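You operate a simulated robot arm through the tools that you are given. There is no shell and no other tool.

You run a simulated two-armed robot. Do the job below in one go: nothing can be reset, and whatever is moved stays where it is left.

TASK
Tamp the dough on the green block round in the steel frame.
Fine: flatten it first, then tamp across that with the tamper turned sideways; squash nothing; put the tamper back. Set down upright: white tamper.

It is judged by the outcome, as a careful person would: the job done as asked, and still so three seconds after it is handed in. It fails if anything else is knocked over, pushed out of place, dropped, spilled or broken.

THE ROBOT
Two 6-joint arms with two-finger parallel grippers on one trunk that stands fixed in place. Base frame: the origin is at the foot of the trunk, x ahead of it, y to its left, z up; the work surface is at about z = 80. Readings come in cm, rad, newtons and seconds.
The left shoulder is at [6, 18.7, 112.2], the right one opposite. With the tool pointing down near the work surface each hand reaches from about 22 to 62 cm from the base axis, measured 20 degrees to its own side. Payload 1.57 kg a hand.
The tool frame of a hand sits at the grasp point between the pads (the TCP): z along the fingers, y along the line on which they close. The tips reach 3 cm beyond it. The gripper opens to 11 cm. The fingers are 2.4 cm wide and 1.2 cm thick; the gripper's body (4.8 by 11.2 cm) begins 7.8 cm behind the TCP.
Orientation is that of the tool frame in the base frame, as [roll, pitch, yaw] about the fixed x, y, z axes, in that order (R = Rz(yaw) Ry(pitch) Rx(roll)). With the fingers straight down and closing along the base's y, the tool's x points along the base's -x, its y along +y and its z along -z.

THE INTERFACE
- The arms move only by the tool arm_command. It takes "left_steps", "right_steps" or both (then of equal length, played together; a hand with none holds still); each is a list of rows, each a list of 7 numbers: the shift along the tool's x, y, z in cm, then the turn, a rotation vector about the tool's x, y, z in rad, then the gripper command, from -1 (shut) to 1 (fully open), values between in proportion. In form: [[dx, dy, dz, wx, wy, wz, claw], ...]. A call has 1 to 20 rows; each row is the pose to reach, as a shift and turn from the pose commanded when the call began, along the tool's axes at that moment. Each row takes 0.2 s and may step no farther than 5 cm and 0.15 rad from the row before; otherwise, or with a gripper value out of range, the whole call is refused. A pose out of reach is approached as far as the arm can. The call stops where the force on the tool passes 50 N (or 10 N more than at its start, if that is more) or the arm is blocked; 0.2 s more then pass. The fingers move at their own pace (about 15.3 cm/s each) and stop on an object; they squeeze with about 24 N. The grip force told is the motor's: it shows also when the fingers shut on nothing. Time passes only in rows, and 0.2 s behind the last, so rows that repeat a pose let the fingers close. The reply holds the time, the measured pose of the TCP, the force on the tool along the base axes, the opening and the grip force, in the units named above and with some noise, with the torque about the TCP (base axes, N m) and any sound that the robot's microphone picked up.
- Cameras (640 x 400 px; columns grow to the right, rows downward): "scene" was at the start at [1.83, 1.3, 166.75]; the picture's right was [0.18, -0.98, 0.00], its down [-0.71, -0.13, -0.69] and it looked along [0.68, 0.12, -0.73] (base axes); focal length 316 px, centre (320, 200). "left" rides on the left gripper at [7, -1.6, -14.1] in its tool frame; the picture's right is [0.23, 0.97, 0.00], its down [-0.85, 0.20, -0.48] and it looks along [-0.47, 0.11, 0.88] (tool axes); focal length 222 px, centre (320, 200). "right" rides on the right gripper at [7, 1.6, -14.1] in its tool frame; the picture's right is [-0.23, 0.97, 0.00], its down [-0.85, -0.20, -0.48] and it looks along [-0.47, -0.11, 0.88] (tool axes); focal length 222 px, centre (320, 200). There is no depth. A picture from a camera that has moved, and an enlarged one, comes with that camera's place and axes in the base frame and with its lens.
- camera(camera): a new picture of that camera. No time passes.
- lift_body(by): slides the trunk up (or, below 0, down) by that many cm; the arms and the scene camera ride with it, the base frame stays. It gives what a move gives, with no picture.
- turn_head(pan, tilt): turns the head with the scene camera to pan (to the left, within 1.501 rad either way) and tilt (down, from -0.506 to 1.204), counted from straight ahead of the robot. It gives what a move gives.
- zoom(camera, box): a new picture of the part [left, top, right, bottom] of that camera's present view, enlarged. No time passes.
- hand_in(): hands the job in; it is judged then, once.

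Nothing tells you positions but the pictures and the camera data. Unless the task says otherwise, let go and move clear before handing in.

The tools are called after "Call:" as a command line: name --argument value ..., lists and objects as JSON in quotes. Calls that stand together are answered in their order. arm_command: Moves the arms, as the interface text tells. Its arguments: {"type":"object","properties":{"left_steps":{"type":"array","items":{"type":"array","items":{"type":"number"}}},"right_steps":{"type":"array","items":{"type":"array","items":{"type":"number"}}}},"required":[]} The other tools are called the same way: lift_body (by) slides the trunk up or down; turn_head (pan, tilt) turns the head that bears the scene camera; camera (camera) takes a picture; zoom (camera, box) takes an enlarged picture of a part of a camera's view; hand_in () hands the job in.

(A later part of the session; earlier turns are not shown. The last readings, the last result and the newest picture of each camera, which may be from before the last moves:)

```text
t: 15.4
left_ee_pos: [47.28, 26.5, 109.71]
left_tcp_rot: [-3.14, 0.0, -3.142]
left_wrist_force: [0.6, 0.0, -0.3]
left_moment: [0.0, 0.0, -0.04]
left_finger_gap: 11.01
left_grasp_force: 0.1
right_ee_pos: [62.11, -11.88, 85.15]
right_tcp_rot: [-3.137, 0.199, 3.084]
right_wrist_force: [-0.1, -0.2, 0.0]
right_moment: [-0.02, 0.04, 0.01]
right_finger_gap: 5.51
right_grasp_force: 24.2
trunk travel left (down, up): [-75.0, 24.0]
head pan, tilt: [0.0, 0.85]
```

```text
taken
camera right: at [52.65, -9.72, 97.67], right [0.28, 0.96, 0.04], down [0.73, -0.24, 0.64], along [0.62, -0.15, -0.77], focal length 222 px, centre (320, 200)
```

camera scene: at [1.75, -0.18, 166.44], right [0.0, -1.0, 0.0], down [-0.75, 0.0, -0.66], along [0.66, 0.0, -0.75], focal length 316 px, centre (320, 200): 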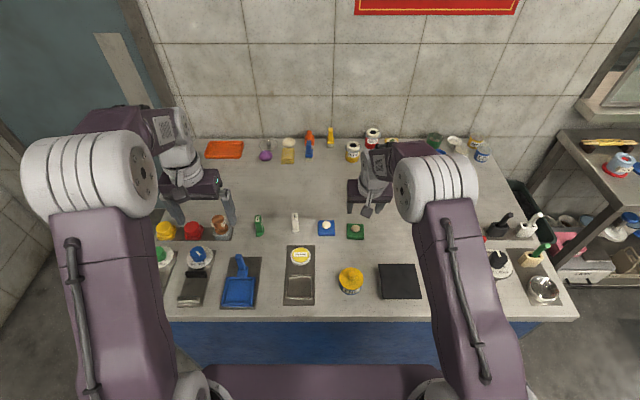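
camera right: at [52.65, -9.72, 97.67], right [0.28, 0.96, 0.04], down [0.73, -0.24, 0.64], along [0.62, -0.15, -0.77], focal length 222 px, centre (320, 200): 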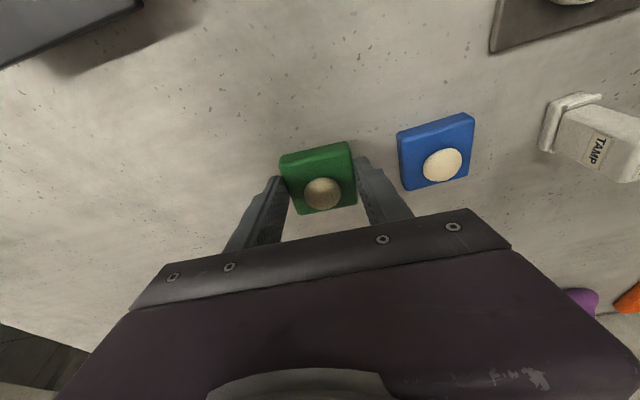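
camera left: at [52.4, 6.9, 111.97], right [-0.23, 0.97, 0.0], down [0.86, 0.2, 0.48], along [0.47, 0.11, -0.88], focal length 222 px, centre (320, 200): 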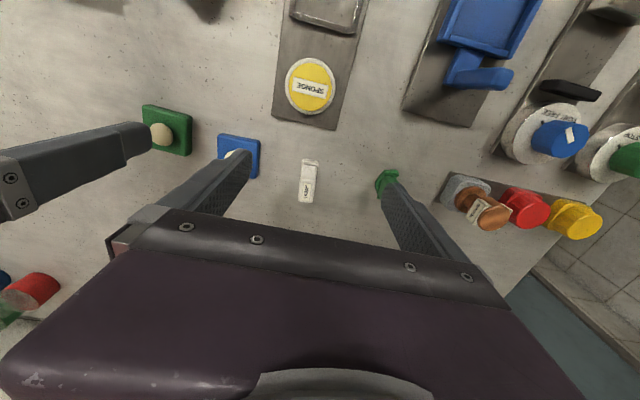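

The block is held firmly this time (5.5 cm gap, 24 N). I'll lift it high and carry it over to hover above the frame, squaring its yaw on the way.

Call:
arm_command --right_steps '[[-0.65, -0.01, -3.2, 0, 0, 0, -0.4], [-1.3, -0.03, -6.4, 0, 0, 0, -0.4], [-1.957, -0.04, -9.65, 0, 0, 0, -0.4], [0.91, 2.33, -10.24, -0.002, 0, -0.01, -0.4], [3.78, 4.69, -10.83, -0.004, 0, -0.02, -0.4], [6.64, 7.06, -11.42, -0.006, 0, -0.03, -0.4], [9.51, 9.43, -12.01, -0.008, 0, -0.04, -0.4], [12.38, 11.8, -12.6, -0.01, 0, -0.05, -0.4], [15.25, 14.16, -13.2, -0.012, 0, -0.059, -0.4], [18.11, 16.53, -13.79, -0.012, 0, -0.059, -0.4], [18.11, 16.53, -13.79, -0.012, 0, -0.059, -0.4]]'

Call:
camera --camera "scene"

Call:
camera --camera "left"

Call:
camera --camera "right"

```text
t: 17.8
left_ee_pos: [47.15, 26.51, 109.51]
left_tcp_rot: [-3.142, 0.0, 3.139]
left_wrist_force: [0.1, -0.3, 0.0]
left_moment: [0.01, 0.02, 0.02]
left_finger_gap: 11.03
left_grasp_force: 0.0
right_ee_pos: [42.77, 5.72, 94.98]
right_tcp_rot: [-3.14, 0.199, 3.141]
right_wrist_force: [1.1, 0.8, -0.7]
right_moment: [0.02, 0.02, 0.01]
right_finger_gap: 5.52
right_grasp_force: 24.0
trunk travel left (down, up): [-75.0, 24.0]
head pan, tilt: [0.0, 0.85]
```

```text
taken
camera scene: at [1.84, -0.2, 166.44], right [0.0, -1.0, 0.0], down [-0.75, 0.0, -0.66], along [0.66, 0.0, -0.75], focal length 316 px, centre (320, 200)
```

scene: 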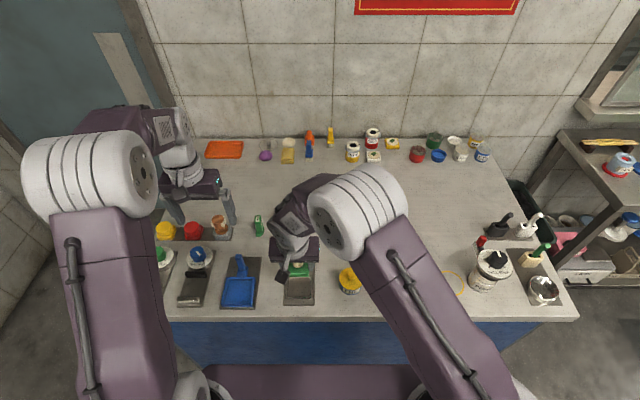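

```text
taken
camera left: at [40.32, 24.8, 123.8], right [-0.23, 0.97, 0.0], down [0.86, 0.2, 0.48], along [0.47, 0.11, -0.88], focal length 222 px, centre (320, 200)
```

left: 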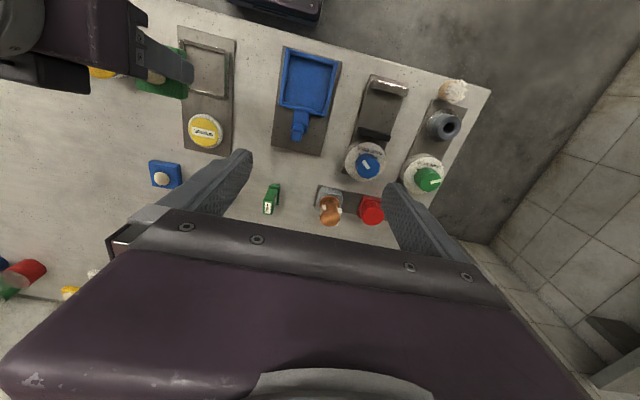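

```text
taken
camera right: at [33.2, 7.26, 107.52], right [0.22, 0.97, 0.04], down [0.74, -0.2, 0.64], along [0.63, -0.11, -0.77], focal length 222 px, centre (320, 200)
```

right: 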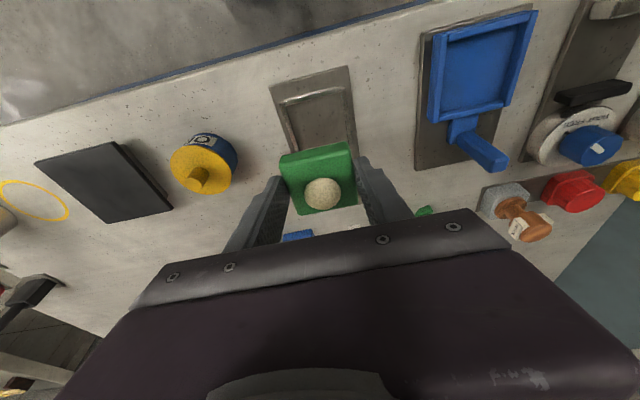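

The block is square over the frame at z = 95. I'll lower to just above the walls and check the alignment.

Call:
arm_command --right_steps '[[0.6, 0, 3.0, 0, 0, 0, -0.4], [1.1, 0, 5.5, 0, 0, 0, -0.4], [1.55, 0, 7.64, 0, 0, 0, -0.4], [1.55, 0, 7.64, 0, 0, 0, -0.4]]'

Call:
camera --camera "right"

Call:
zoom --camera "right" --box '[250, 90, 390, 220]'

Call:
zoom --camera "scene" --box '[260, 240, 350, 310]'

Call:
zoom --camera "left" --box '[130, 10, 250, 130]'

```text
t: 18.8
left_ee_pos: [47.17, 26.51, 109.51]
left_tcp_rot: [3.141, 0.001, 3.14]
left_wrist_force: [0.8, 0.3, -0.1]
left_moment: [0.0, 0.02, -0.01]
left_finger_gap: 10.99
left_grasp_force: 0.0
right_ee_pos: [42.85, 5.92, 87.18]
right_tcp_rot: [-3.138, 0.2, -3.141]
right_wrist_force: [0.6, -0.9, 0.2]
right_moment: [0.01, 0.02, -0.02]
right_finger_gap: 5.53
right_grasp_force: 23.9
trunk travel left (down, up): [-75.0, 24.0]
head pan, tilt: [0.0, 0.85]
```

```text
taken
camera right: at [33.13, 7.49, 99.71], right [0.22, 0.97, 0.04], down [0.74, -0.2, 0.64], along [0.63, -0.11, -0.77], focal length 222 px, centre (320, 200)
```

right: 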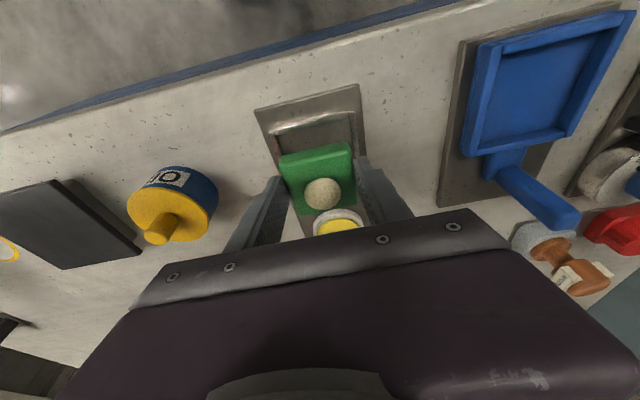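

```text
3.08 times, centred on (320, 155) of right
camera zoom: at [33.13, 7.49, 99.71], right [0.22, 0.97, 0.04], down [0.74, -0.2, 0.64], along [0.63, -0.11, -0.77], focal length 684 px, centre (320, 338)
```

zoom: 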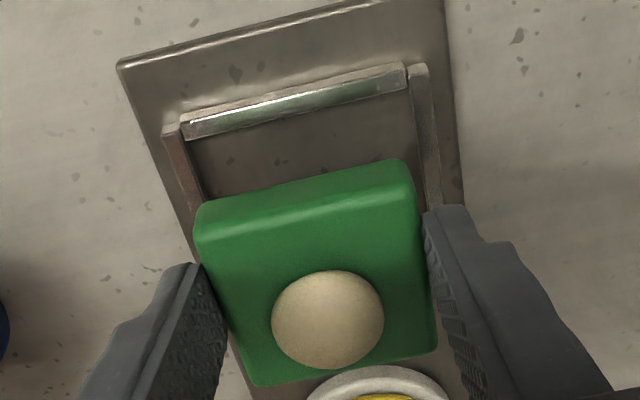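

```text
5.71 times, centred on (305, 275) of scene
camera zoom: at [1.76, -0.11, 166.44], right [0.0, -1.0, 0.0], down [-0.75, 0.0, -0.66], along [0.66, 0.0, -0.75], focal length 1803 px, centre (406, -229)
```

zoom: 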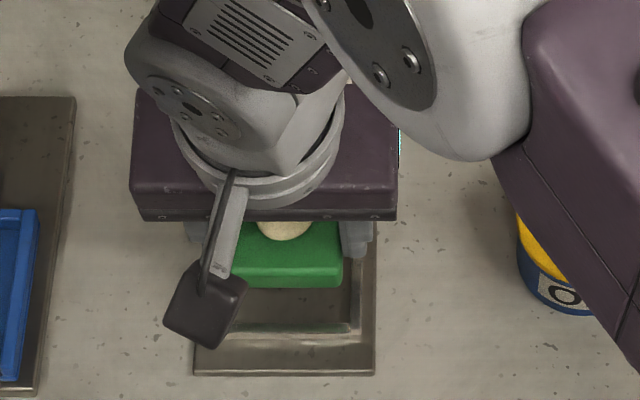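

```text
3.33 times, centred on (190, 70) of left
camera zoom: at [40.26, 24.86, 123.81], right [-0.23, 0.97, 0.0], down [0.86, 0.2, 0.48], along [0.47, 0.11, -0.88], focal length 740 px, centre (753, 633)
```

zoom: 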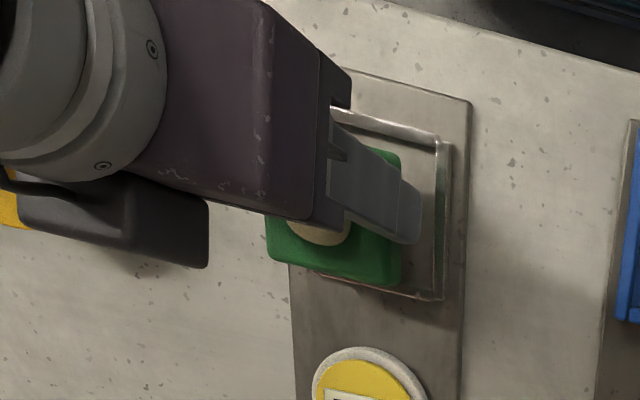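

Both views agree the block sits about 0.5 cm too far forward and 0.15 cm too far right of the frame's centre. I'll correct that and come down until the block's underside is just above the walls.

Call:
arm_command --right_steps '[[0.49, 0.15, -0.1, 0, 0, 0, -0.4], [0.49, 0.15, -0.1, 0, 0, 0, -0.4], [0.66, 0.15, 0.74, 0, 0, 0, -0.4], [0.66, 0.15, 0.74, 0, 0, 0, -0.4]]'

Call:
zoom --camera "right" --box '[250, 90, 390, 220]'

Call:
zoom --camera "scene" --box '[260, 240, 350, 310]'

Call:
zoom --camera "left" --box '[150, 20, 250, 100]'

```text
t: 19.8
left_ee_pos: [47.1, 26.52, 109.49]
left_tcp_rot: [3.14, 0.0, 3.139]
left_wrist_force: [-0.6, 0.4, -0.4]
left_moment: [0.03, -0.02, -0.04]
left_finger_gap: 11.01
left_grasp_force: 0.1
right_ee_pos: [42.28, 5.92, 86.37]
right_tcp_rot: [-3.138, 0.202, -3.141]
right_wrist_force: [-0.3, -0.6, -0.6]
right_moment: [-0.02, -0.01, 0.0]
right_finger_gap: 5.5
right_grasp_force: 23.7
trunk travel left (down, up): [-75.0, 24.0]
head pan, tilt: [0.0, 0.85]
```

```text
3.08 times, centred on (320, 155) of right
camera zoom: at [32.67, 7.6, 98.85], right [0.22, 0.97, 0.04], down [0.74, -0.2, 0.64], along [0.63, -0.11, -0.77], focal length 684 px, centre (320, 338)
```

zoom: 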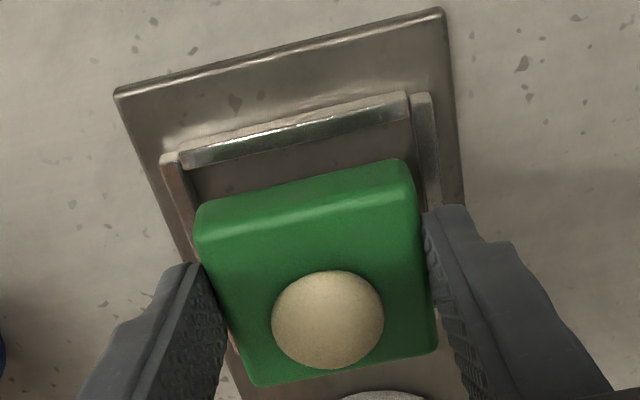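

```text
5.71 times, centred on (305, 275) of scene
camera zoom: at [1.76, -0.11, 166.44], right [0.0, -1.0, 0.0], down [-0.75, 0.0, -0.66], along [0.66, 0.0, -0.75], focal length 1803 px, centre (406, -229)
```

zoom: 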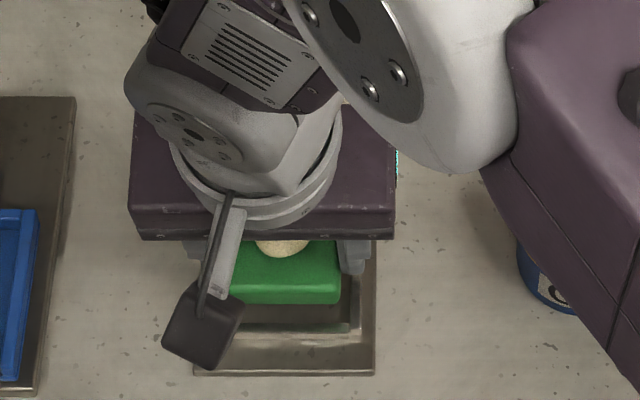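

```text
5.00 times, centred on (200, 60) of left
camera zoom: at [40.26, 24.86, 123.81], right [-0.23, 0.97, 0.0], down [0.86, 0.2, 0.48], along [0.47, 0.11, -0.88], focal length 1111 px, centre (920, 900)
```

zoom: 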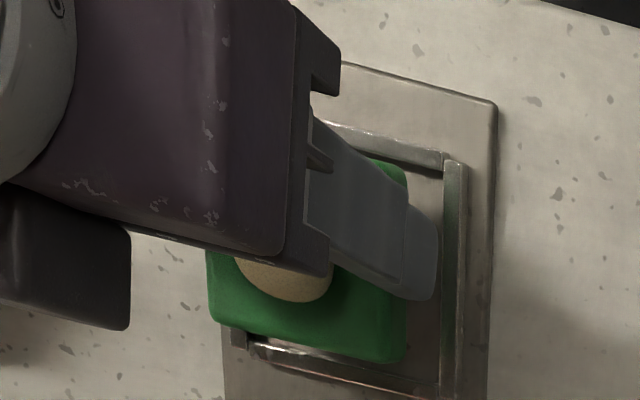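

The block is now within about 0.2 cm of centred. I'll nudge it back 0.15 cm and lower it gently into the frame in small steps, watching the force.

Call:
arm_command --right_steps '[[0.147, 0.06, -0.03, 0, 0, 0, -0.4], [0.147, 0.06, -0.03, 0, 0, 0, -0.4], [0.226, 0.06, 0.362, 0, 0, 0, -0.4], [0.286, 0.06, 0.656, 0, 0, 0, -0.4], [0.346, 0.06, 0.95, 0, 0, 0, -0.4], [0.346, 0.06, 0.95, 0, 0, 0, -0.4]]'

Call:
zoom --camera "right" --box '[250, 90, 390, 220]'

Call:
zoom --camera "scene" --box '[260, 240, 350, 310]'

Call:
zoom --camera "left" --box '[150, 20, 250, 100]'

```text
t: 21.2
left_ee_pos: [47.23, 26.47, 109.51]
left_tcp_rot: [3.141, 0.0, 3.14]
left_wrist_force: [-0.4, 0.0, 0.1]
left_moment: [0.01, 0.02, -0.02]
left_finger_gap: 11.0
left_grasp_force: 0.1
right_ee_pos: [42.14, 6.15, 85.32]
right_tcp_rot: [-3.139, 0.201, 3.141]
right_wrist_force: [0.5, -0.6, -0.5]
right_moment: [0.0, -0.02, -0.02]
right_finger_gap: 5.51
right_grasp_force: 23.8
trunk travel left (down, up): [-75.0, 24.0]
head pan, tilt: [0.0, 0.85]
```

```text
3.08 times, centred on (320, 155) of right
camera zoom: at [32.51, 7.66, 97.81], right [0.22, 0.97, 0.04], down [0.74, -0.2, 0.64], along [0.63, -0.11, -0.77], focal length 684 px, centre (320, 338)
```

zoom: 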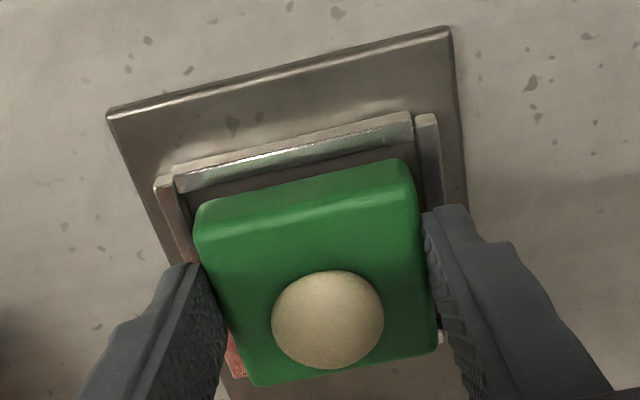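

```text
5.71 times, centred on (305, 275) of scene
camera zoom: at [1.78, -0.12, 166.44], right [0.0, -1.0, 0.0], down [-0.75, 0.0, -0.66], along [0.66, 0.0, -0.75], focal length 1803 px, centre (406, -229)
```

zoom: 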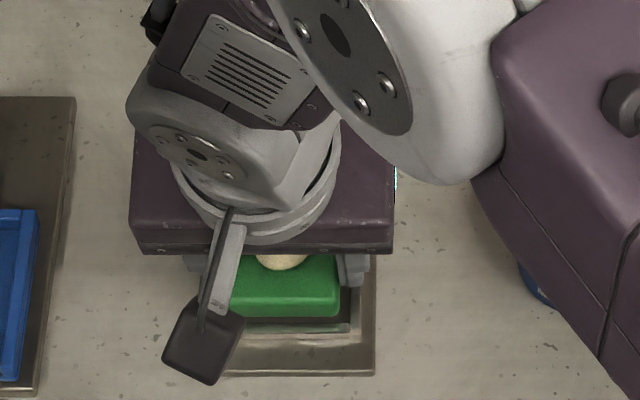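

```text
5.00 times, centred on (200, 60) of left
camera zoom: at [40.27, 24.85, 123.8], right [-0.23, 0.97, 0.0], down [0.86, 0.2, 0.48], along [0.47, 0.11, -0.88], focal length 1111 px, centre (920, 900)
```

zoom: 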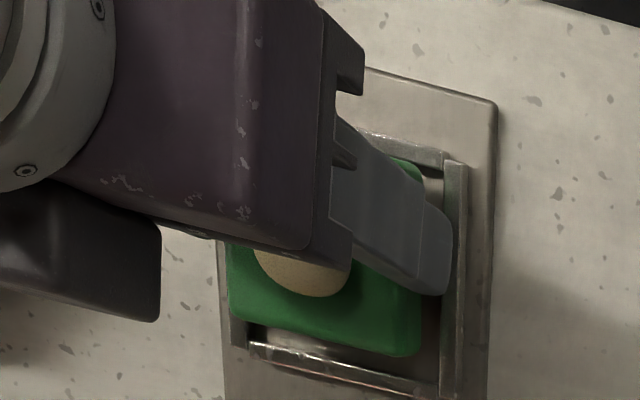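

The sideways alignment now matches, and the block should go back about 0.12 cm more. I'll continue down gently to where the fingertips should meet the wall tops.

Call:
arm_command --right_steps '[[0.118, 0, -0.02, 0, 0, 0, -0.4], [0.148, 0, 0.123, 0, 0, 0, -0.4], [0.178, 0, 0.27, 0, 0, 0, -0.4], [0.208, 0, 0.417, 0, 0, 0, -0.4], [0.208, 0, 0.417, 0, 0, 0, -0.4]]'

Call:
zoom --camera "right" --box '[250, 90, 390, 220]'

Call:
zoom --camera "left" --box '[150, 20, 250, 100]'

```text
t: 22.4
left_ee_pos: [47.16, 26.53, 109.65]
left_tcp_rot: [-3.141, 0.001, 3.139]
left_wrist_force: [-0.5, -0.3, -0.4]
left_moment: [-0.02, 0.03, 0.03]
left_finger_gap: 11.0
left_grasp_force: 0.2
right_ee_pos: [41.78, 5.97, 85.02]
right_tcp_rot: [-3.141, 0.201, 3.141]
right_wrist_force: [0.6, -1.0, 5.9]
right_moment: [0.08, 0.08, 0.03]
right_finger_gap: 5.51
right_grasp_force: 23.6
trunk travel left (down, up): [-75.0, 24.0]
head pan, tilt: [0.0, 0.85]
```

```text
3.08 times, centred on (320, 155) of right
camera zoom: at [32.33, 7.62, 97.43], right [0.22, 0.97, 0.04], down [0.74, -0.2, 0.64], along [0.63, -0.11, -0.77], focal length 684 px, centre (320, 338)
```

zoom: 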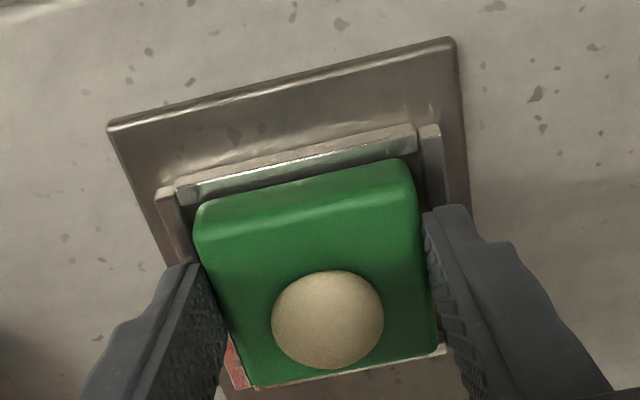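

```text
5.00 times, centred on (200, 60) of left
camera zoom: at [40.23, 24.84, 123.83], right [-0.23, 0.97, 0.0], down [0.85, 0.2, 0.48], along [0.47, 0.11, -0.88], focal length 1111 px, centre (920, 900)
```

zoom: 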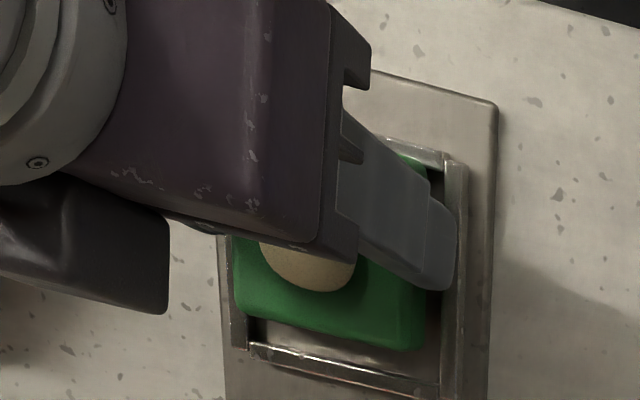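

The right hand feels about 6 N of upward contact, and the torque puts it toward the near-left side, so the block may be touching the near wall. I'll look once more before going on.

Call:
zoom --camera "scene" --box '[275, 260, 335, 300]'

Call:
zoom --camera "right" --box '[280, 110, 350, 160]'

Call:
zoom --camera "left" --box '[190, 40, 250, 100]'

```text
10.00 times, centred on (305, 280) of scene
camera zoom: at [1.72, -0.14, 166.45], right [0.0, -1.0, 0.0], down [-0.75, 0.0, -0.66], along [0.66, 0.0, -0.75], focal length 3155 px, centre (470, -600)
```

zoom: 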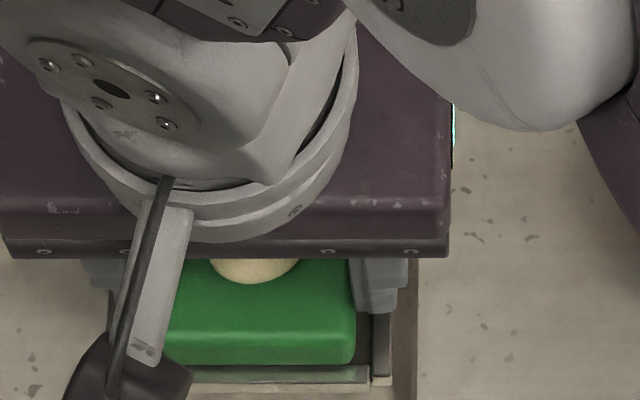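

```text
8.00 times, centred on (315, 135) of right
camera zoom: at [32.33, 7.62, 97.43], right [0.22, 0.97, 0.04], down [0.74, -0.2, 0.64], along [0.63, -0.11, -0.77], focal length 1777 px, centre (360, 720)
```

zoom: 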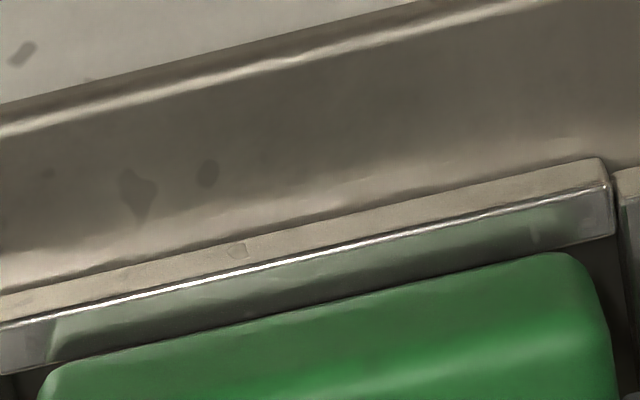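

```text
6.67 times, centred on (220, 70) of left
camera zoom: at [40.23, 24.84, 123.83], right [-0.23, 0.97, 0.0], down [0.85, 0.2, 0.48], along [0.47, 0.11, -0.88], focal length 1481 px, centre (987, 1067)
```

zoom: 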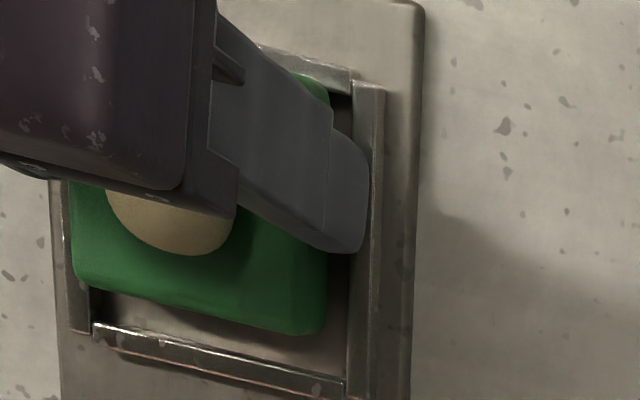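

The fingertips are resting on the side walls and the block is already about 0.4 cm inside the frame, with a gap on every side. I'll ease off 0.1 cm, then open just slightly so the block slides down straight.

Call:
arm_command --right_steps '[[-0.02, -0.05, -0.1, 0, 0, 0, -0.4], [-0.02, -0.05, -0.1, 0, 0, 0, 0.02], [-0.02, -0.05, -0.1, 0, 0, 0, 0.05], [-0.02, -0.05, -0.1, 0, 0, 0, 0.08], [-0.02, -0.05, -0.1, 0, 0, 0, 0.08]]'

Call:
camera --camera "right"

Call:
zoom --camera "right" --box '[250, 90, 390, 220]'

Call:
zoom --camera "left" --box '[150, 20, 250, 100]'

```text
t: 23.6
left_ee_pos: [47.21, 26.47, 109.55]
left_tcp_rot: [-3.141, -0.001, 3.14]
left_wrist_force: [-0.3, -0.3, 0.3]
left_moment: [-0.01, 0.0, 0.04]
left_finger_gap: 11.01
left_grasp_force: 0.1
right_ee_pos: [41.98, 6.08, 84.97]
right_tcp_rot: [-3.139, 0.202, -3.141]
right_wrist_force: [-0.6, -0.4, 0.8]
right_moment: [0.01, 0.04, 0.0]
right_finger_gap: 5.92
right_grasp_force: 0.0
trunk travel left (down, up): [-75.0, 24.0]
head pan, tilt: [0.0, 0.85]
```

```text
taken
camera right: at [32.33, 7.62, 97.5], right [0.22, 0.97, 0.04], down [0.74, -0.2, 0.64], along [0.63, -0.11, -0.77], focal length 222 px, centre (320, 200)
```

right: 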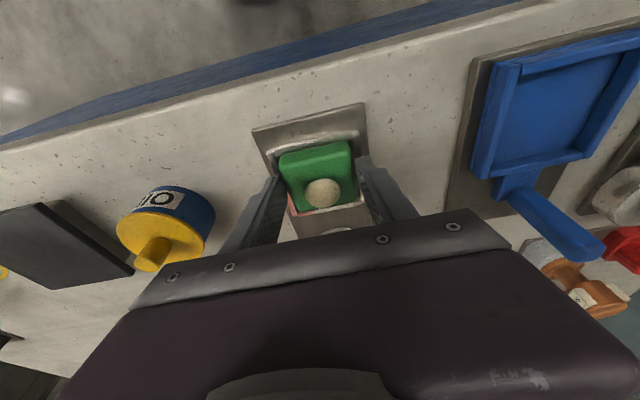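

```text
3.08 times, centred on (320, 155) of right
camera zoom: at [32.33, 7.62, 97.5], right [0.22, 0.97, 0.04], down [0.74, -0.2, 0.64], along [0.63, -0.11, -0.77], focal length 684 px, centre (320, 338)
```

zoom: 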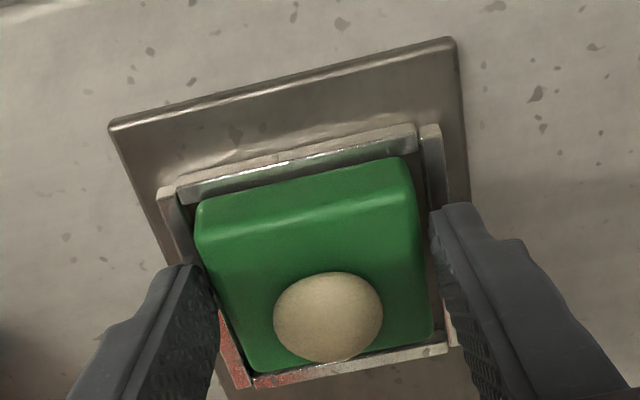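

```text
5.00 times, centred on (200, 60) of left
camera zoom: at [40.26, 24.85, 123.81], right [-0.23, 0.97, 0.0], down [0.86, 0.2, 0.48], along [0.47, 0.11, -0.88], focal length 1111 px, centre (920, 900)
```

zoom: 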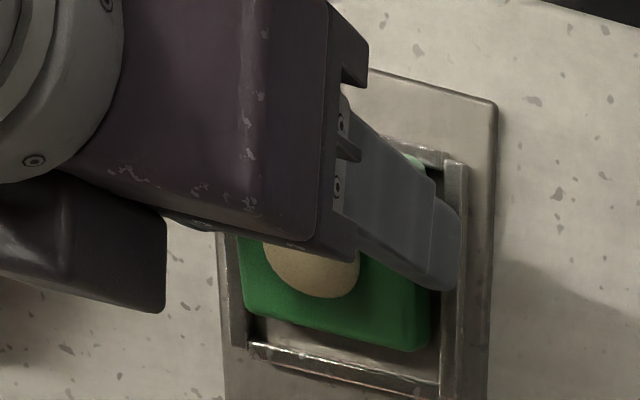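

The block's far side went down but its near side may be hung up on the near wall. I'll open a bit, rise straight up, and look.

Call:
arm_command --right_steps '[[-0.06, 0, -0.3, 0, 0, 0, 0.12], [-0.2, 0, -1.0, 0, 0, 0, 0.2], [-0.6, 0, -2.94, 0, 0, 0, 0.27], [-1.2, 0, -5.88, 0, 0, 0, 0.27], [-1.2, 0, -5.88, 0, 0, 0, 0.27]]'

Call:
zoom --camera "right" --box '[250, 50, 410, 200]'

Call:
zoom --camera "left" --box '[150, 20, 250, 100]'

Call:
zoom --camera "scene" --box '[265, 250, 345, 310]'

```text
t: 24.8
left_ee_pos: [47.26, 26.59, 109.57]
left_tcp_rot: [3.14, 0.0, 3.139]
left_wrist_force: [-0.3, 0.8, 0.2]
left_moment: [-0.05, 0.02, 0.01]
left_finger_gap: 11.0
left_grasp_force: 0.1
right_ee_pos: [41.93, 6.06, 90.99]
right_tcp_rot: [-3.137, 0.198, -3.141]
right_wrist_force: [0.4, -0.4, -0.1]
right_moment: [-0.03, 0.0, -0.01]
right_finger_gap: 6.99
right_grasp_force: 0.0
trunk travel left (down, up): [-75.0, 24.0]
head pan, tilt: [0.0, 0.85]
```

```text
2.67 times, centred on (330, 125) of right
camera zoom: at [32.34, 7.65, 103.46], right [0.22, 0.97, 0.04], down [0.74, -0.2, 0.64], along [0.63, -0.11, -0.77], focal length 592 px, centre (293, 400)
```

zoom: 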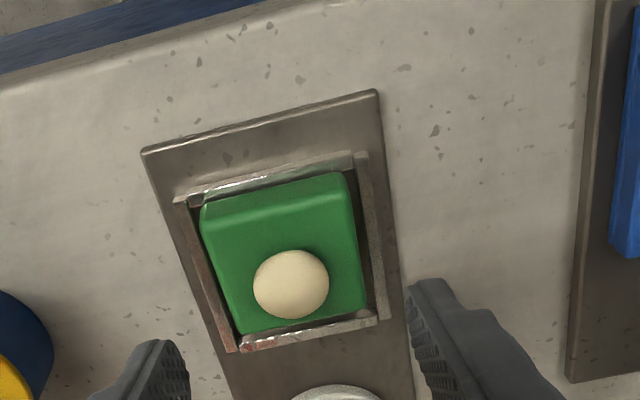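

```text
5.00 times, centred on (200, 60) of left
camera zoom: at [40.3, 24.86, 123.79], right [-0.23, 0.97, 0.0], down [0.86, 0.2, 0.48], along [0.47, 0.11, -0.88], focal length 1111 px, centre (920, 900)
```

zoom: 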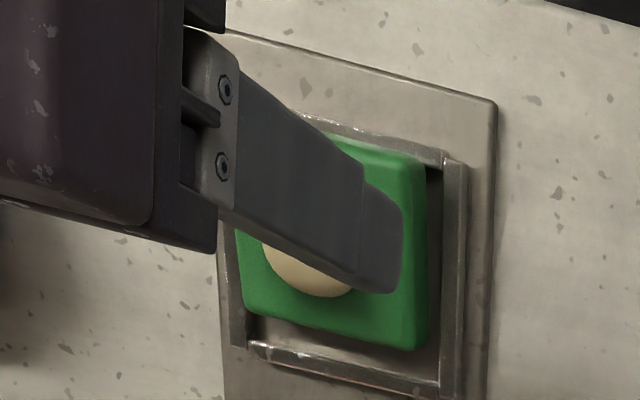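

```text
6.67 times, centred on (305, 280) of scene
camera zoom: at [1.81, -0.11, 166.44], right [0.0, -1.0, 0.0], down [-0.75, 0.0, -0.66], along [0.66, 0.0, -0.75], focal length 2103 px, centre (420, -333)
```

zoom: 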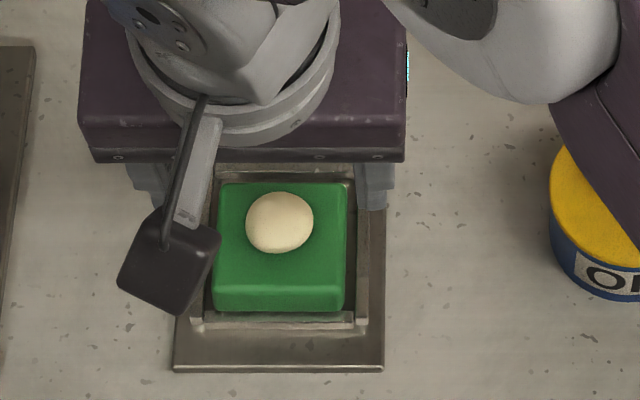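

The near edge of the block is resting on the near wall, while the far side has about 1 cm of slack. I'll close the fingers, come down on the robot's side of the block, and nudge it gently forward so it drops in.

Call:
arm_command --right_steps '[[2.25, 0, -0.457, 0, 0, 0, 0], [4.51, 0, -0.914, 0, 0, 0, -0.6], [4.51, 0, -0.914, 0, 0, 0, -1], [5.0, 0, 1.5, 0, 0, 0, -1], [5.4, 0, 3.5, 0, 0, 0, -1], [5.61, 0, 4.525, 0, 0, 0, -1], [5.61, 0, 4.525, 0, 0, 0, -1]]'

Call:
zoom --camera "right" --box '[230, 80, 410, 230]'

Call:
zoom --camera "left" --box '[150, 20, 250, 100]'

Call:
zoom --camera "scene" --box '[265, 250, 345, 310]'

```text
t: 26.4
left_ee_pos: [47.14, 26.58, 109.65]
left_tcp_rot: [-3.141, 0.0, 3.141]
left_wrist_force: [0.6, -0.5, 0.2]
left_moment: [-0.01, 0.03, 0.03]
left_finger_gap: 11.0
left_grasp_force: 0.1
right_ee_pos: [37.49, 5.97, 85.41]
right_tcp_rot: [-3.139, 0.202, -3.141]
right_wrist_force: [0.3, 0.6, 0.4]
right_moment: [0.0, -0.02, 0.01]
right_finger_gap: 0.0
right_grasp_force: 21.4
trunk travel left (down, up): [-75.0, 24.0]
head pan, tilt: [0.0, 0.85]
```

```text
2.67 times, centred on (320, 155) of right
camera zoom: at [27.76, 7.55, 97.87], right [0.22, 0.97, 0.04], down [0.74, -0.2, 0.64], along [0.63, -0.11, -0.77], focal length 592 px, centre (320, 320)
```

zoom: 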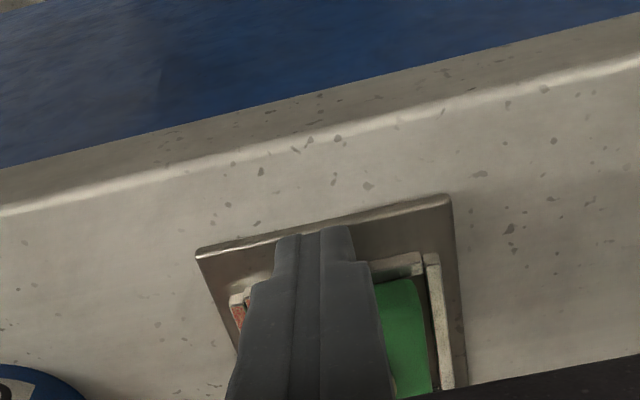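

```text
5.00 times, centred on (200, 60) of left
camera zoom: at [40.26, 24.86, 123.81], right [-0.23, 0.97, 0.0], down [0.86, 0.2, 0.48], along [0.47, 0.11, -0.88], focal length 1111 px, centre (920, 900)
```

zoom: 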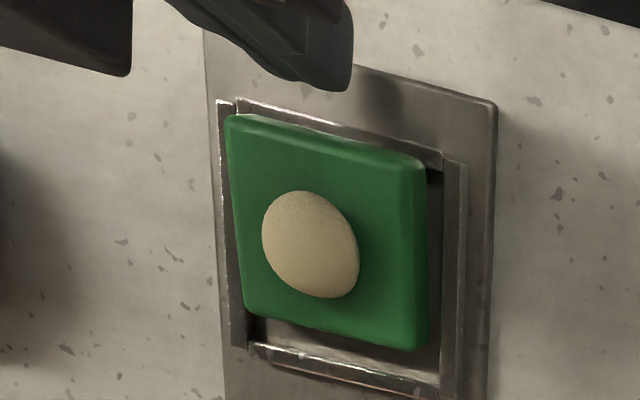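

```text
6.67 times, centred on (305, 280) of scene
camera zoom: at [1.75, -0.11, 166.44], right [0.0, -1.0, 0.0], down [-0.75, 0.0, -0.66], along [0.66, 0.0, -0.75], focal length 2103 px, centre (420, -333)
```

zoom: 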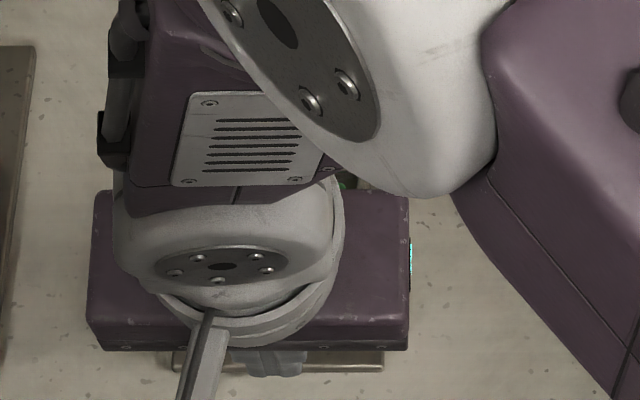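

The clear side view shows the block overlapping the near wall with all its slack on the far side. I'll push it forward slowly, in small steps.

Call:
arm_command --right_steps '[[-0.49, 0, 0.1, 0, 0, 0, -1], [-0.88, 0, 0.18, 0, 0, 0, -1], [-1.08, 0, 0.22, 0, 0, 0, -1], [-1.27, 0, 0.26, 0, 0, 0, -1], [-1.47, 0, 0.3, 0, 0, 0, -1], [-1.47, 0, 0.3, 0, 0, 0, -1]]'

Call:
zoom --camera "left" --box '[150, 20, 250, 100]'

Call:
zoom --camera "right" --box '[230, 80, 410, 230]'

```text
t: 27.8
left_ee_pos: [47.16, 26.45, 109.53]
left_tcp_rot: [3.14, 0.0, 3.141]
left_wrist_force: [-0.2, -0.4, -0.3]
left_moment: [-0.01, 0.02, 0.02]
left_finger_gap: 10.98
left_grasp_force: 0.0
right_ee_pos: [38.86, 5.95, 85.59]
right_tcp_rot: [-3.139, 0.198, -3.14]
right_wrist_force: [0.0, 0.7, 0.9]
right_moment: [0.02, 0.01, -0.01]
right_finger_gap: 0.0
right_grasp_force: 21.6
trunk travel left (down, up): [-75.0, 24.0]
head pan, tilt: [0.0, 0.85]
```

```text
5.00 times, centred on (200, 60) of left
camera zoom: at [40.26, 24.85, 123.81], right [-0.23, 0.97, 0.0], down [0.86, 0.2, 0.48], along [0.47, 0.11, -0.88], focal length 1111 px, centre (920, 900)
```

zoom: 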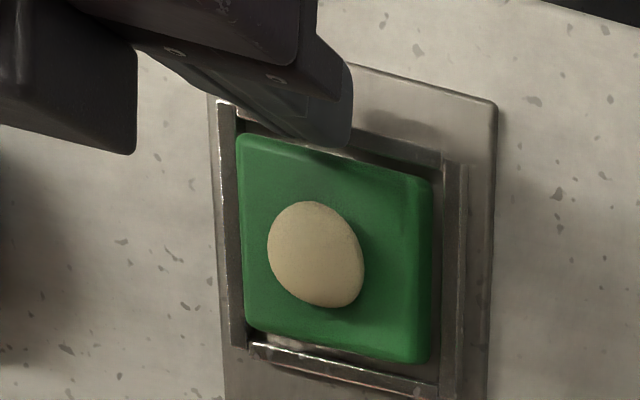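

```text
2.67 times, centred on (320, 155) of right
camera zoom: at [29.2, 7.56, 97.97], right [0.22, 0.97, 0.04], down [0.74, -0.2, 0.64], along [0.63, -0.11, -0.77], focal length 592 px, centre (320, 320)
```

zoom: 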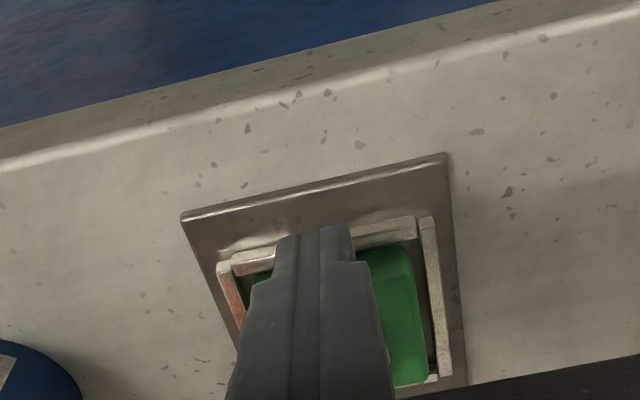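

The block has dropped in and now shows an even gap on all four sides, with the dough still in place. I'll back the right hand off, raise it, and take it clear to the right.

Call:
arm_command --right_steps '[[1.0, 0, -0.2, 0, 0, 0, -1], [1.5, 0, -1.5, 0, 0, 0, -1], [0.8, 0, -5.5, 0, 0, 0, -0.5], [0, 0, -9.5, 0, 0, 0, 0], [-0.5, -3.5, -12.5, 0, 0, 0, 0], [-1, -7.5, -14.5, 0, 0, 0, 0], [-1, -12, -16, 0, 0.05, 0, 0], [-1, -16.5, -17, 0, 0.1, 0, 0], [-1, -21, -18, 0, 0.15, 0, 0], [-1, -25.5, -19, 0, 0.2, 0, 0], [-1, -29, -19, 0, 0.2, 0, 0], [-1, -29, -19, 0, 0.2, 0, 0]]'

Call:
camera --camera "scene"

Call:
zoom --camera "scene" --box '[265, 240, 345, 310]'

Call:
zoom --camera "scene" --box '[240, 200, 350, 260]'

Call:
zoom --camera "left" --box '[150, 20, 250, 100]'

```text
t: 30.4
left_ee_pos: [47.15, 26.43, 109.52]
left_tcp_rot: [-3.139, -0.001, 3.138]
left_wrist_force: [-0.2, 0.4, 0.3]
left_moment: [0.01, 0.01, 0.0]
left_finger_gap: 11.01
left_grasp_force: 0.1
right_ee_pos: [35.93, -23.03, 104.56]
right_tcp_rot: [-3.137, 0.001, 3.141]
right_wrist_force: [-0.7, 0.7, -0.2]
right_moment: [0.02, 0.04, 0.01]
right_finger_gap: 5.51
right_grasp_force: 0.1
trunk travel left (down, up): [-75.0, 24.0]
head pan, tilt: [0.0, 0.85]
```

```text
taken
camera scene: at [1.75, -0.05, 166.44], right [0.0, -1.0, 0.0], down [-0.75, 0.0, -0.66], along [0.66, 0.0, -0.75], focal length 316 px, centre (320, 200)
```

scene: 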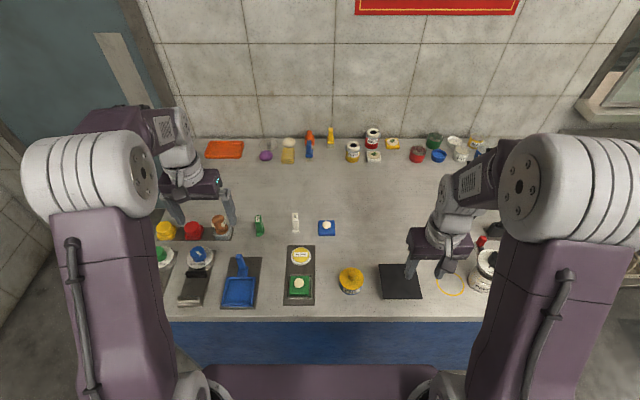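

```text
5.71 times, centred on (305, 275) of scene
camera zoom: at [1.75, -0.05, 166.44], right [0.0, -1.0, 0.0], down [-0.75, 0.0, -0.66], along [0.66, 0.0, -0.75], focal length 1803 px, centre (406, -229)
```

zoom: 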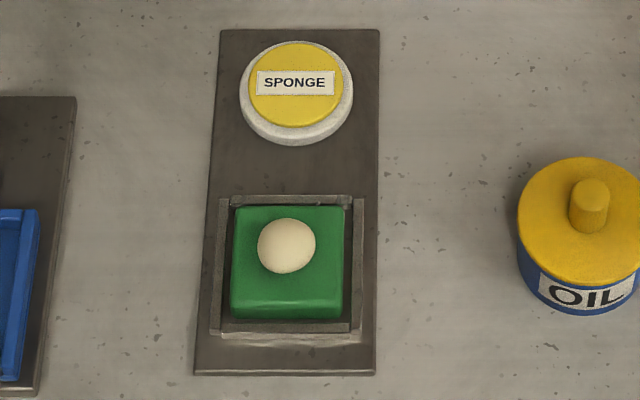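

```text
5.82 times, centred on (295, 230) of scene
camera zoom: at [1.75, -0.05, 166.44], right [0.0, -1.0, 0.0], down [-0.75, 0.0, -0.66], along [0.66, 0.0, -0.75], focal length 1836 px, centre (466, 26)
```

zoom: 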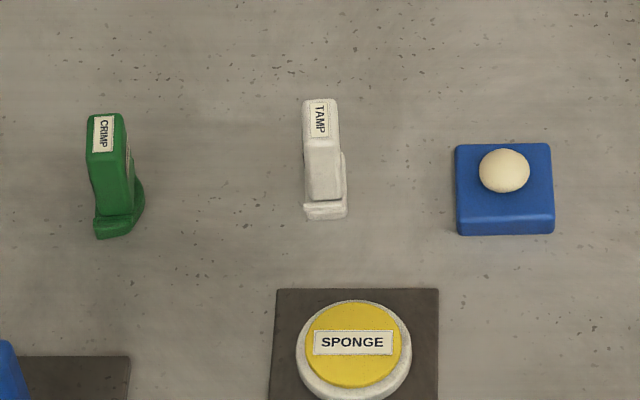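

```text
5.00 times, centred on (200, 60) of left
camera zoom: at [40.26, 24.91, 123.8], right [-0.23, 0.97, 0.0], down [0.86, 0.2, 0.48], along [0.47, 0.11, -0.88], focal length 1111 px, centre (920, 900)
```

zoom: 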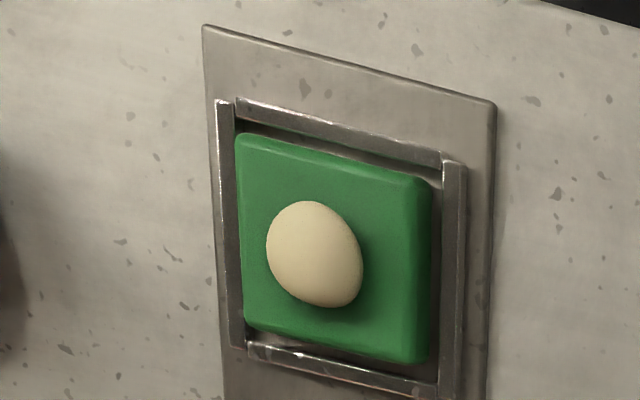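

The green block is now fully seated in the frame with its dough intact. The white tamper's handle is about 2 × 3 cm and 6.6 cm tall, centred near (65.0, 8.1), and turned about +0.1 rad. I'll bring the left hand over it, tilted forward 0.3 rad and half closed.

Call:
arm_command --left_steps '[[-2, -2.6, 1.6, -0.002, -0.043, -0.014, 0.6], [-4, -5.2, 3.2, -0.004, -0.086, -0.028, 0.2], [-6, -7.9, 4.9, -0.006, -0.129, -0.043, -0.05], [-8, -10.5, 6.6, -0.008, -0.171, -0.057, -0.05], [-10, -13.2, 8.3, -0.01, -0.214, -0.071, -0.05], [-12, -15.8, 10, -0.013, -0.257, -0.086, -0.05], [-14.8, -18.4, 11.6, -0.015, -0.3, -0.1, -0.05], [-14.8, -18.4, 11.6, -0.015, -0.3, -0.1, -0.05], [-14.8, -18.4, 11.6, -0.015, -0.3, -0.1, -0.05]]'

Call:
camera --camera "left"

Call:
camera --camera "scene"

```text
t: 32.4
left_ee_pos: [61.74, 8.1, 97.85]
left_tcp_rot: [3.141, 0.301, -3.041]
left_wrist_force: [0.2, 0.9, 0.6]
left_moment: [-0.02, 0.03, 0.02]
left_finger_gap: 5.23
left_grasp_force: 0.1
right_ee_pos: [36.02, -23.02, 104.58]
right_tcp_rot: [-3.137, 0.0, 3.141]
right_wrist_force: [0.0, -0.1, 0.1]
right_moment: [0.0, 0.0, -0.01]
right_finger_gap: 5.48
right_grasp_force: 0.2
trunk travel left (down, up): [-75.0, 24.0]
head pan, tilt: [0.0, 0.85]
```

```text
taken
camera left: at [51.15, 5.22, 109.39], right [-0.31, 0.95, -0.07], down [0.65, 0.27, 0.71], along [0.69, 0.18, -0.7], focal length 222 px, centre (320, 200)
```

left: 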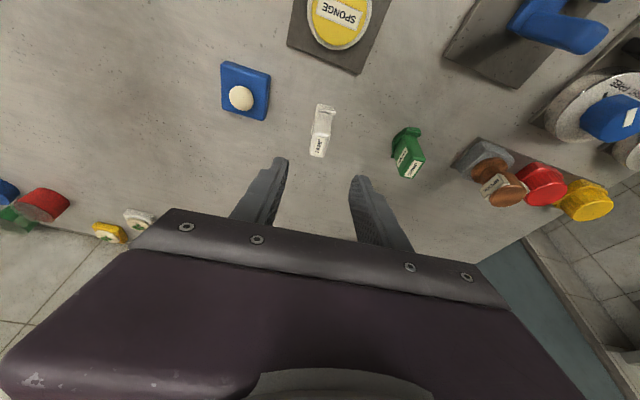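

```text
taken
camera scene: at [1.74, -0.14, 166.44], right [0.0, -1.0, 0.0], down [-0.75, 0.0, -0.66], along [0.66, 0.0, -0.75], focal length 316 px, centre (320, 200)
```

scene: 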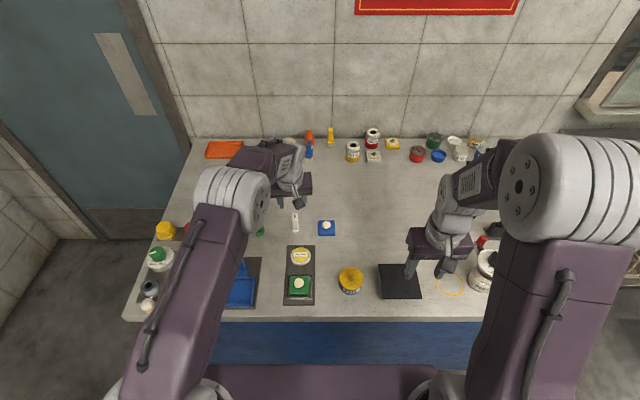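

Call:
zoom --camera "left" --box '[280, 90, 370, 170]'

```text
5.00 times, centred on (325, 130) of left
camera zoom: at [51.15, 5.22, 109.39], right [-0.31, 0.95, -0.07], down [0.65, 0.27, 0.71], along [0.69, 0.18, -0.7], focal length 1111 px, centre (295, 550)
```

zoom: 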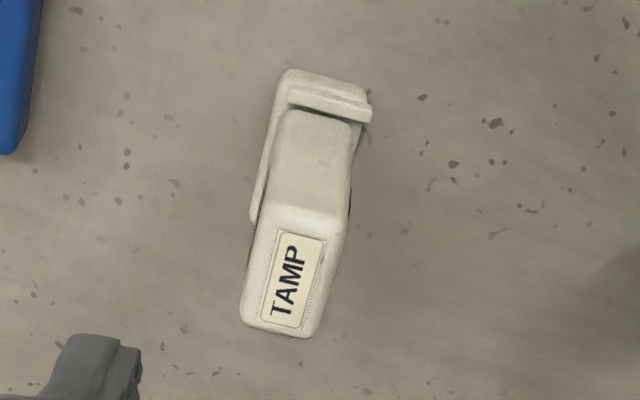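

The fresh view puts the handle centre at (65.07, 8.08). I'll hover right above it and check before going down.

Call:
arm_command --left_steps '[[-0.44, -0.18, 3.72, 0, 0, 0, -0.05], [-0.88, -0.355, 7.44, 0, 0, 0, -0.05], [-0.88, -0.355, 7.44, 0, 0, 0, -0.05], [-0.88, -0.355, 7.44, 0, 0, 0, -0.05]]'

Call:
camera --camera "left"

Call:
zoom --camera "scene" --box '[240, 180, 350, 260]'

Call:
camera --camera "right"

```text
t: 33.4
left_ee_pos: [64.82, 7.83, 90.98]
left_tcp_rot: [3.141, 0.301, -3.042]
left_wrist_force: [0.0, -0.3, -0.9]
left_moment: [-0.01, -0.02, -0.02]
left_finger_gap: 5.23
left_grasp_force: 0.2
right_ee_pos: [36.04, -23.08, 104.58]
right_tcp_rot: [-3.138, 0.001, 3.141]
right_wrist_force: [0.5, 0.0, 1.1]
right_moment: [0.01, 0.01, -0.03]
right_finger_gap: 5.51
right_grasp_force: 0.1
trunk travel left (down, up): [-75.0, 24.0]
head pan, tilt: [0.0, 0.85]
```

```text
taken
camera left: at [54.33, 5.04, 102.54], right [-0.31, 0.95, -0.07], down [0.65, 0.27, 0.71], along [0.69, 0.18, -0.7], focal length 222 px, centre (320, 200)
```

left: 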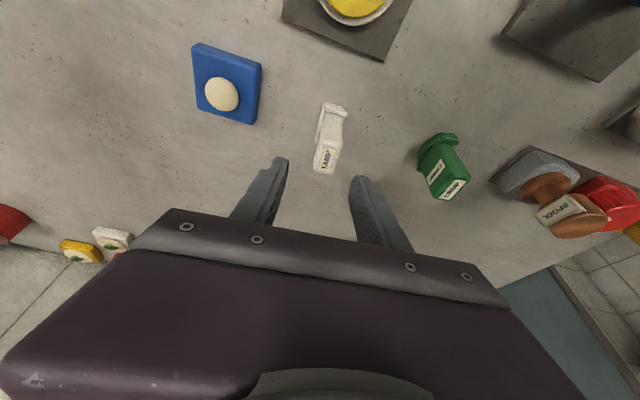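

```text
5.00 times, centred on (295, 220) of scene
camera zoom: at [1.79, -0.13, 166.44], right [0.0, -1.0, 0.0], down [-0.75, 0.0, -0.66], along [0.66, 0.0, -0.75], focal length 1577 px, centre (445, 100)
```

zoom: 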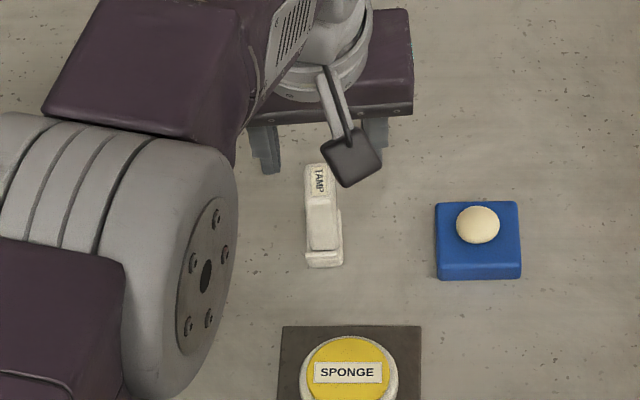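

```text
taken
camera right: at [29.03, -21.44, 118.72], right [0.23, 0.97, 0.0], down [0.86, -0.2, 0.48], along [0.47, -0.11, -0.88], focal length 222 px, centre (320, 200)
```

right: 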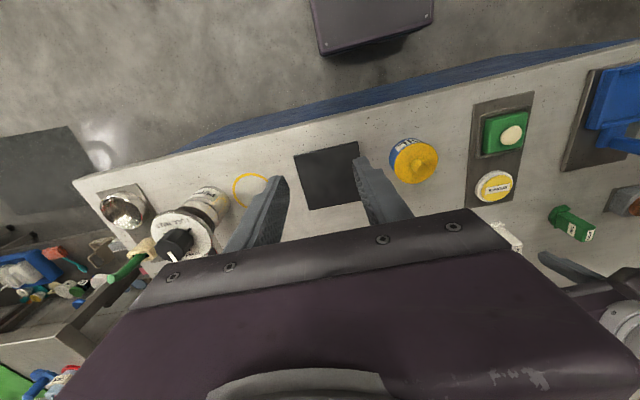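

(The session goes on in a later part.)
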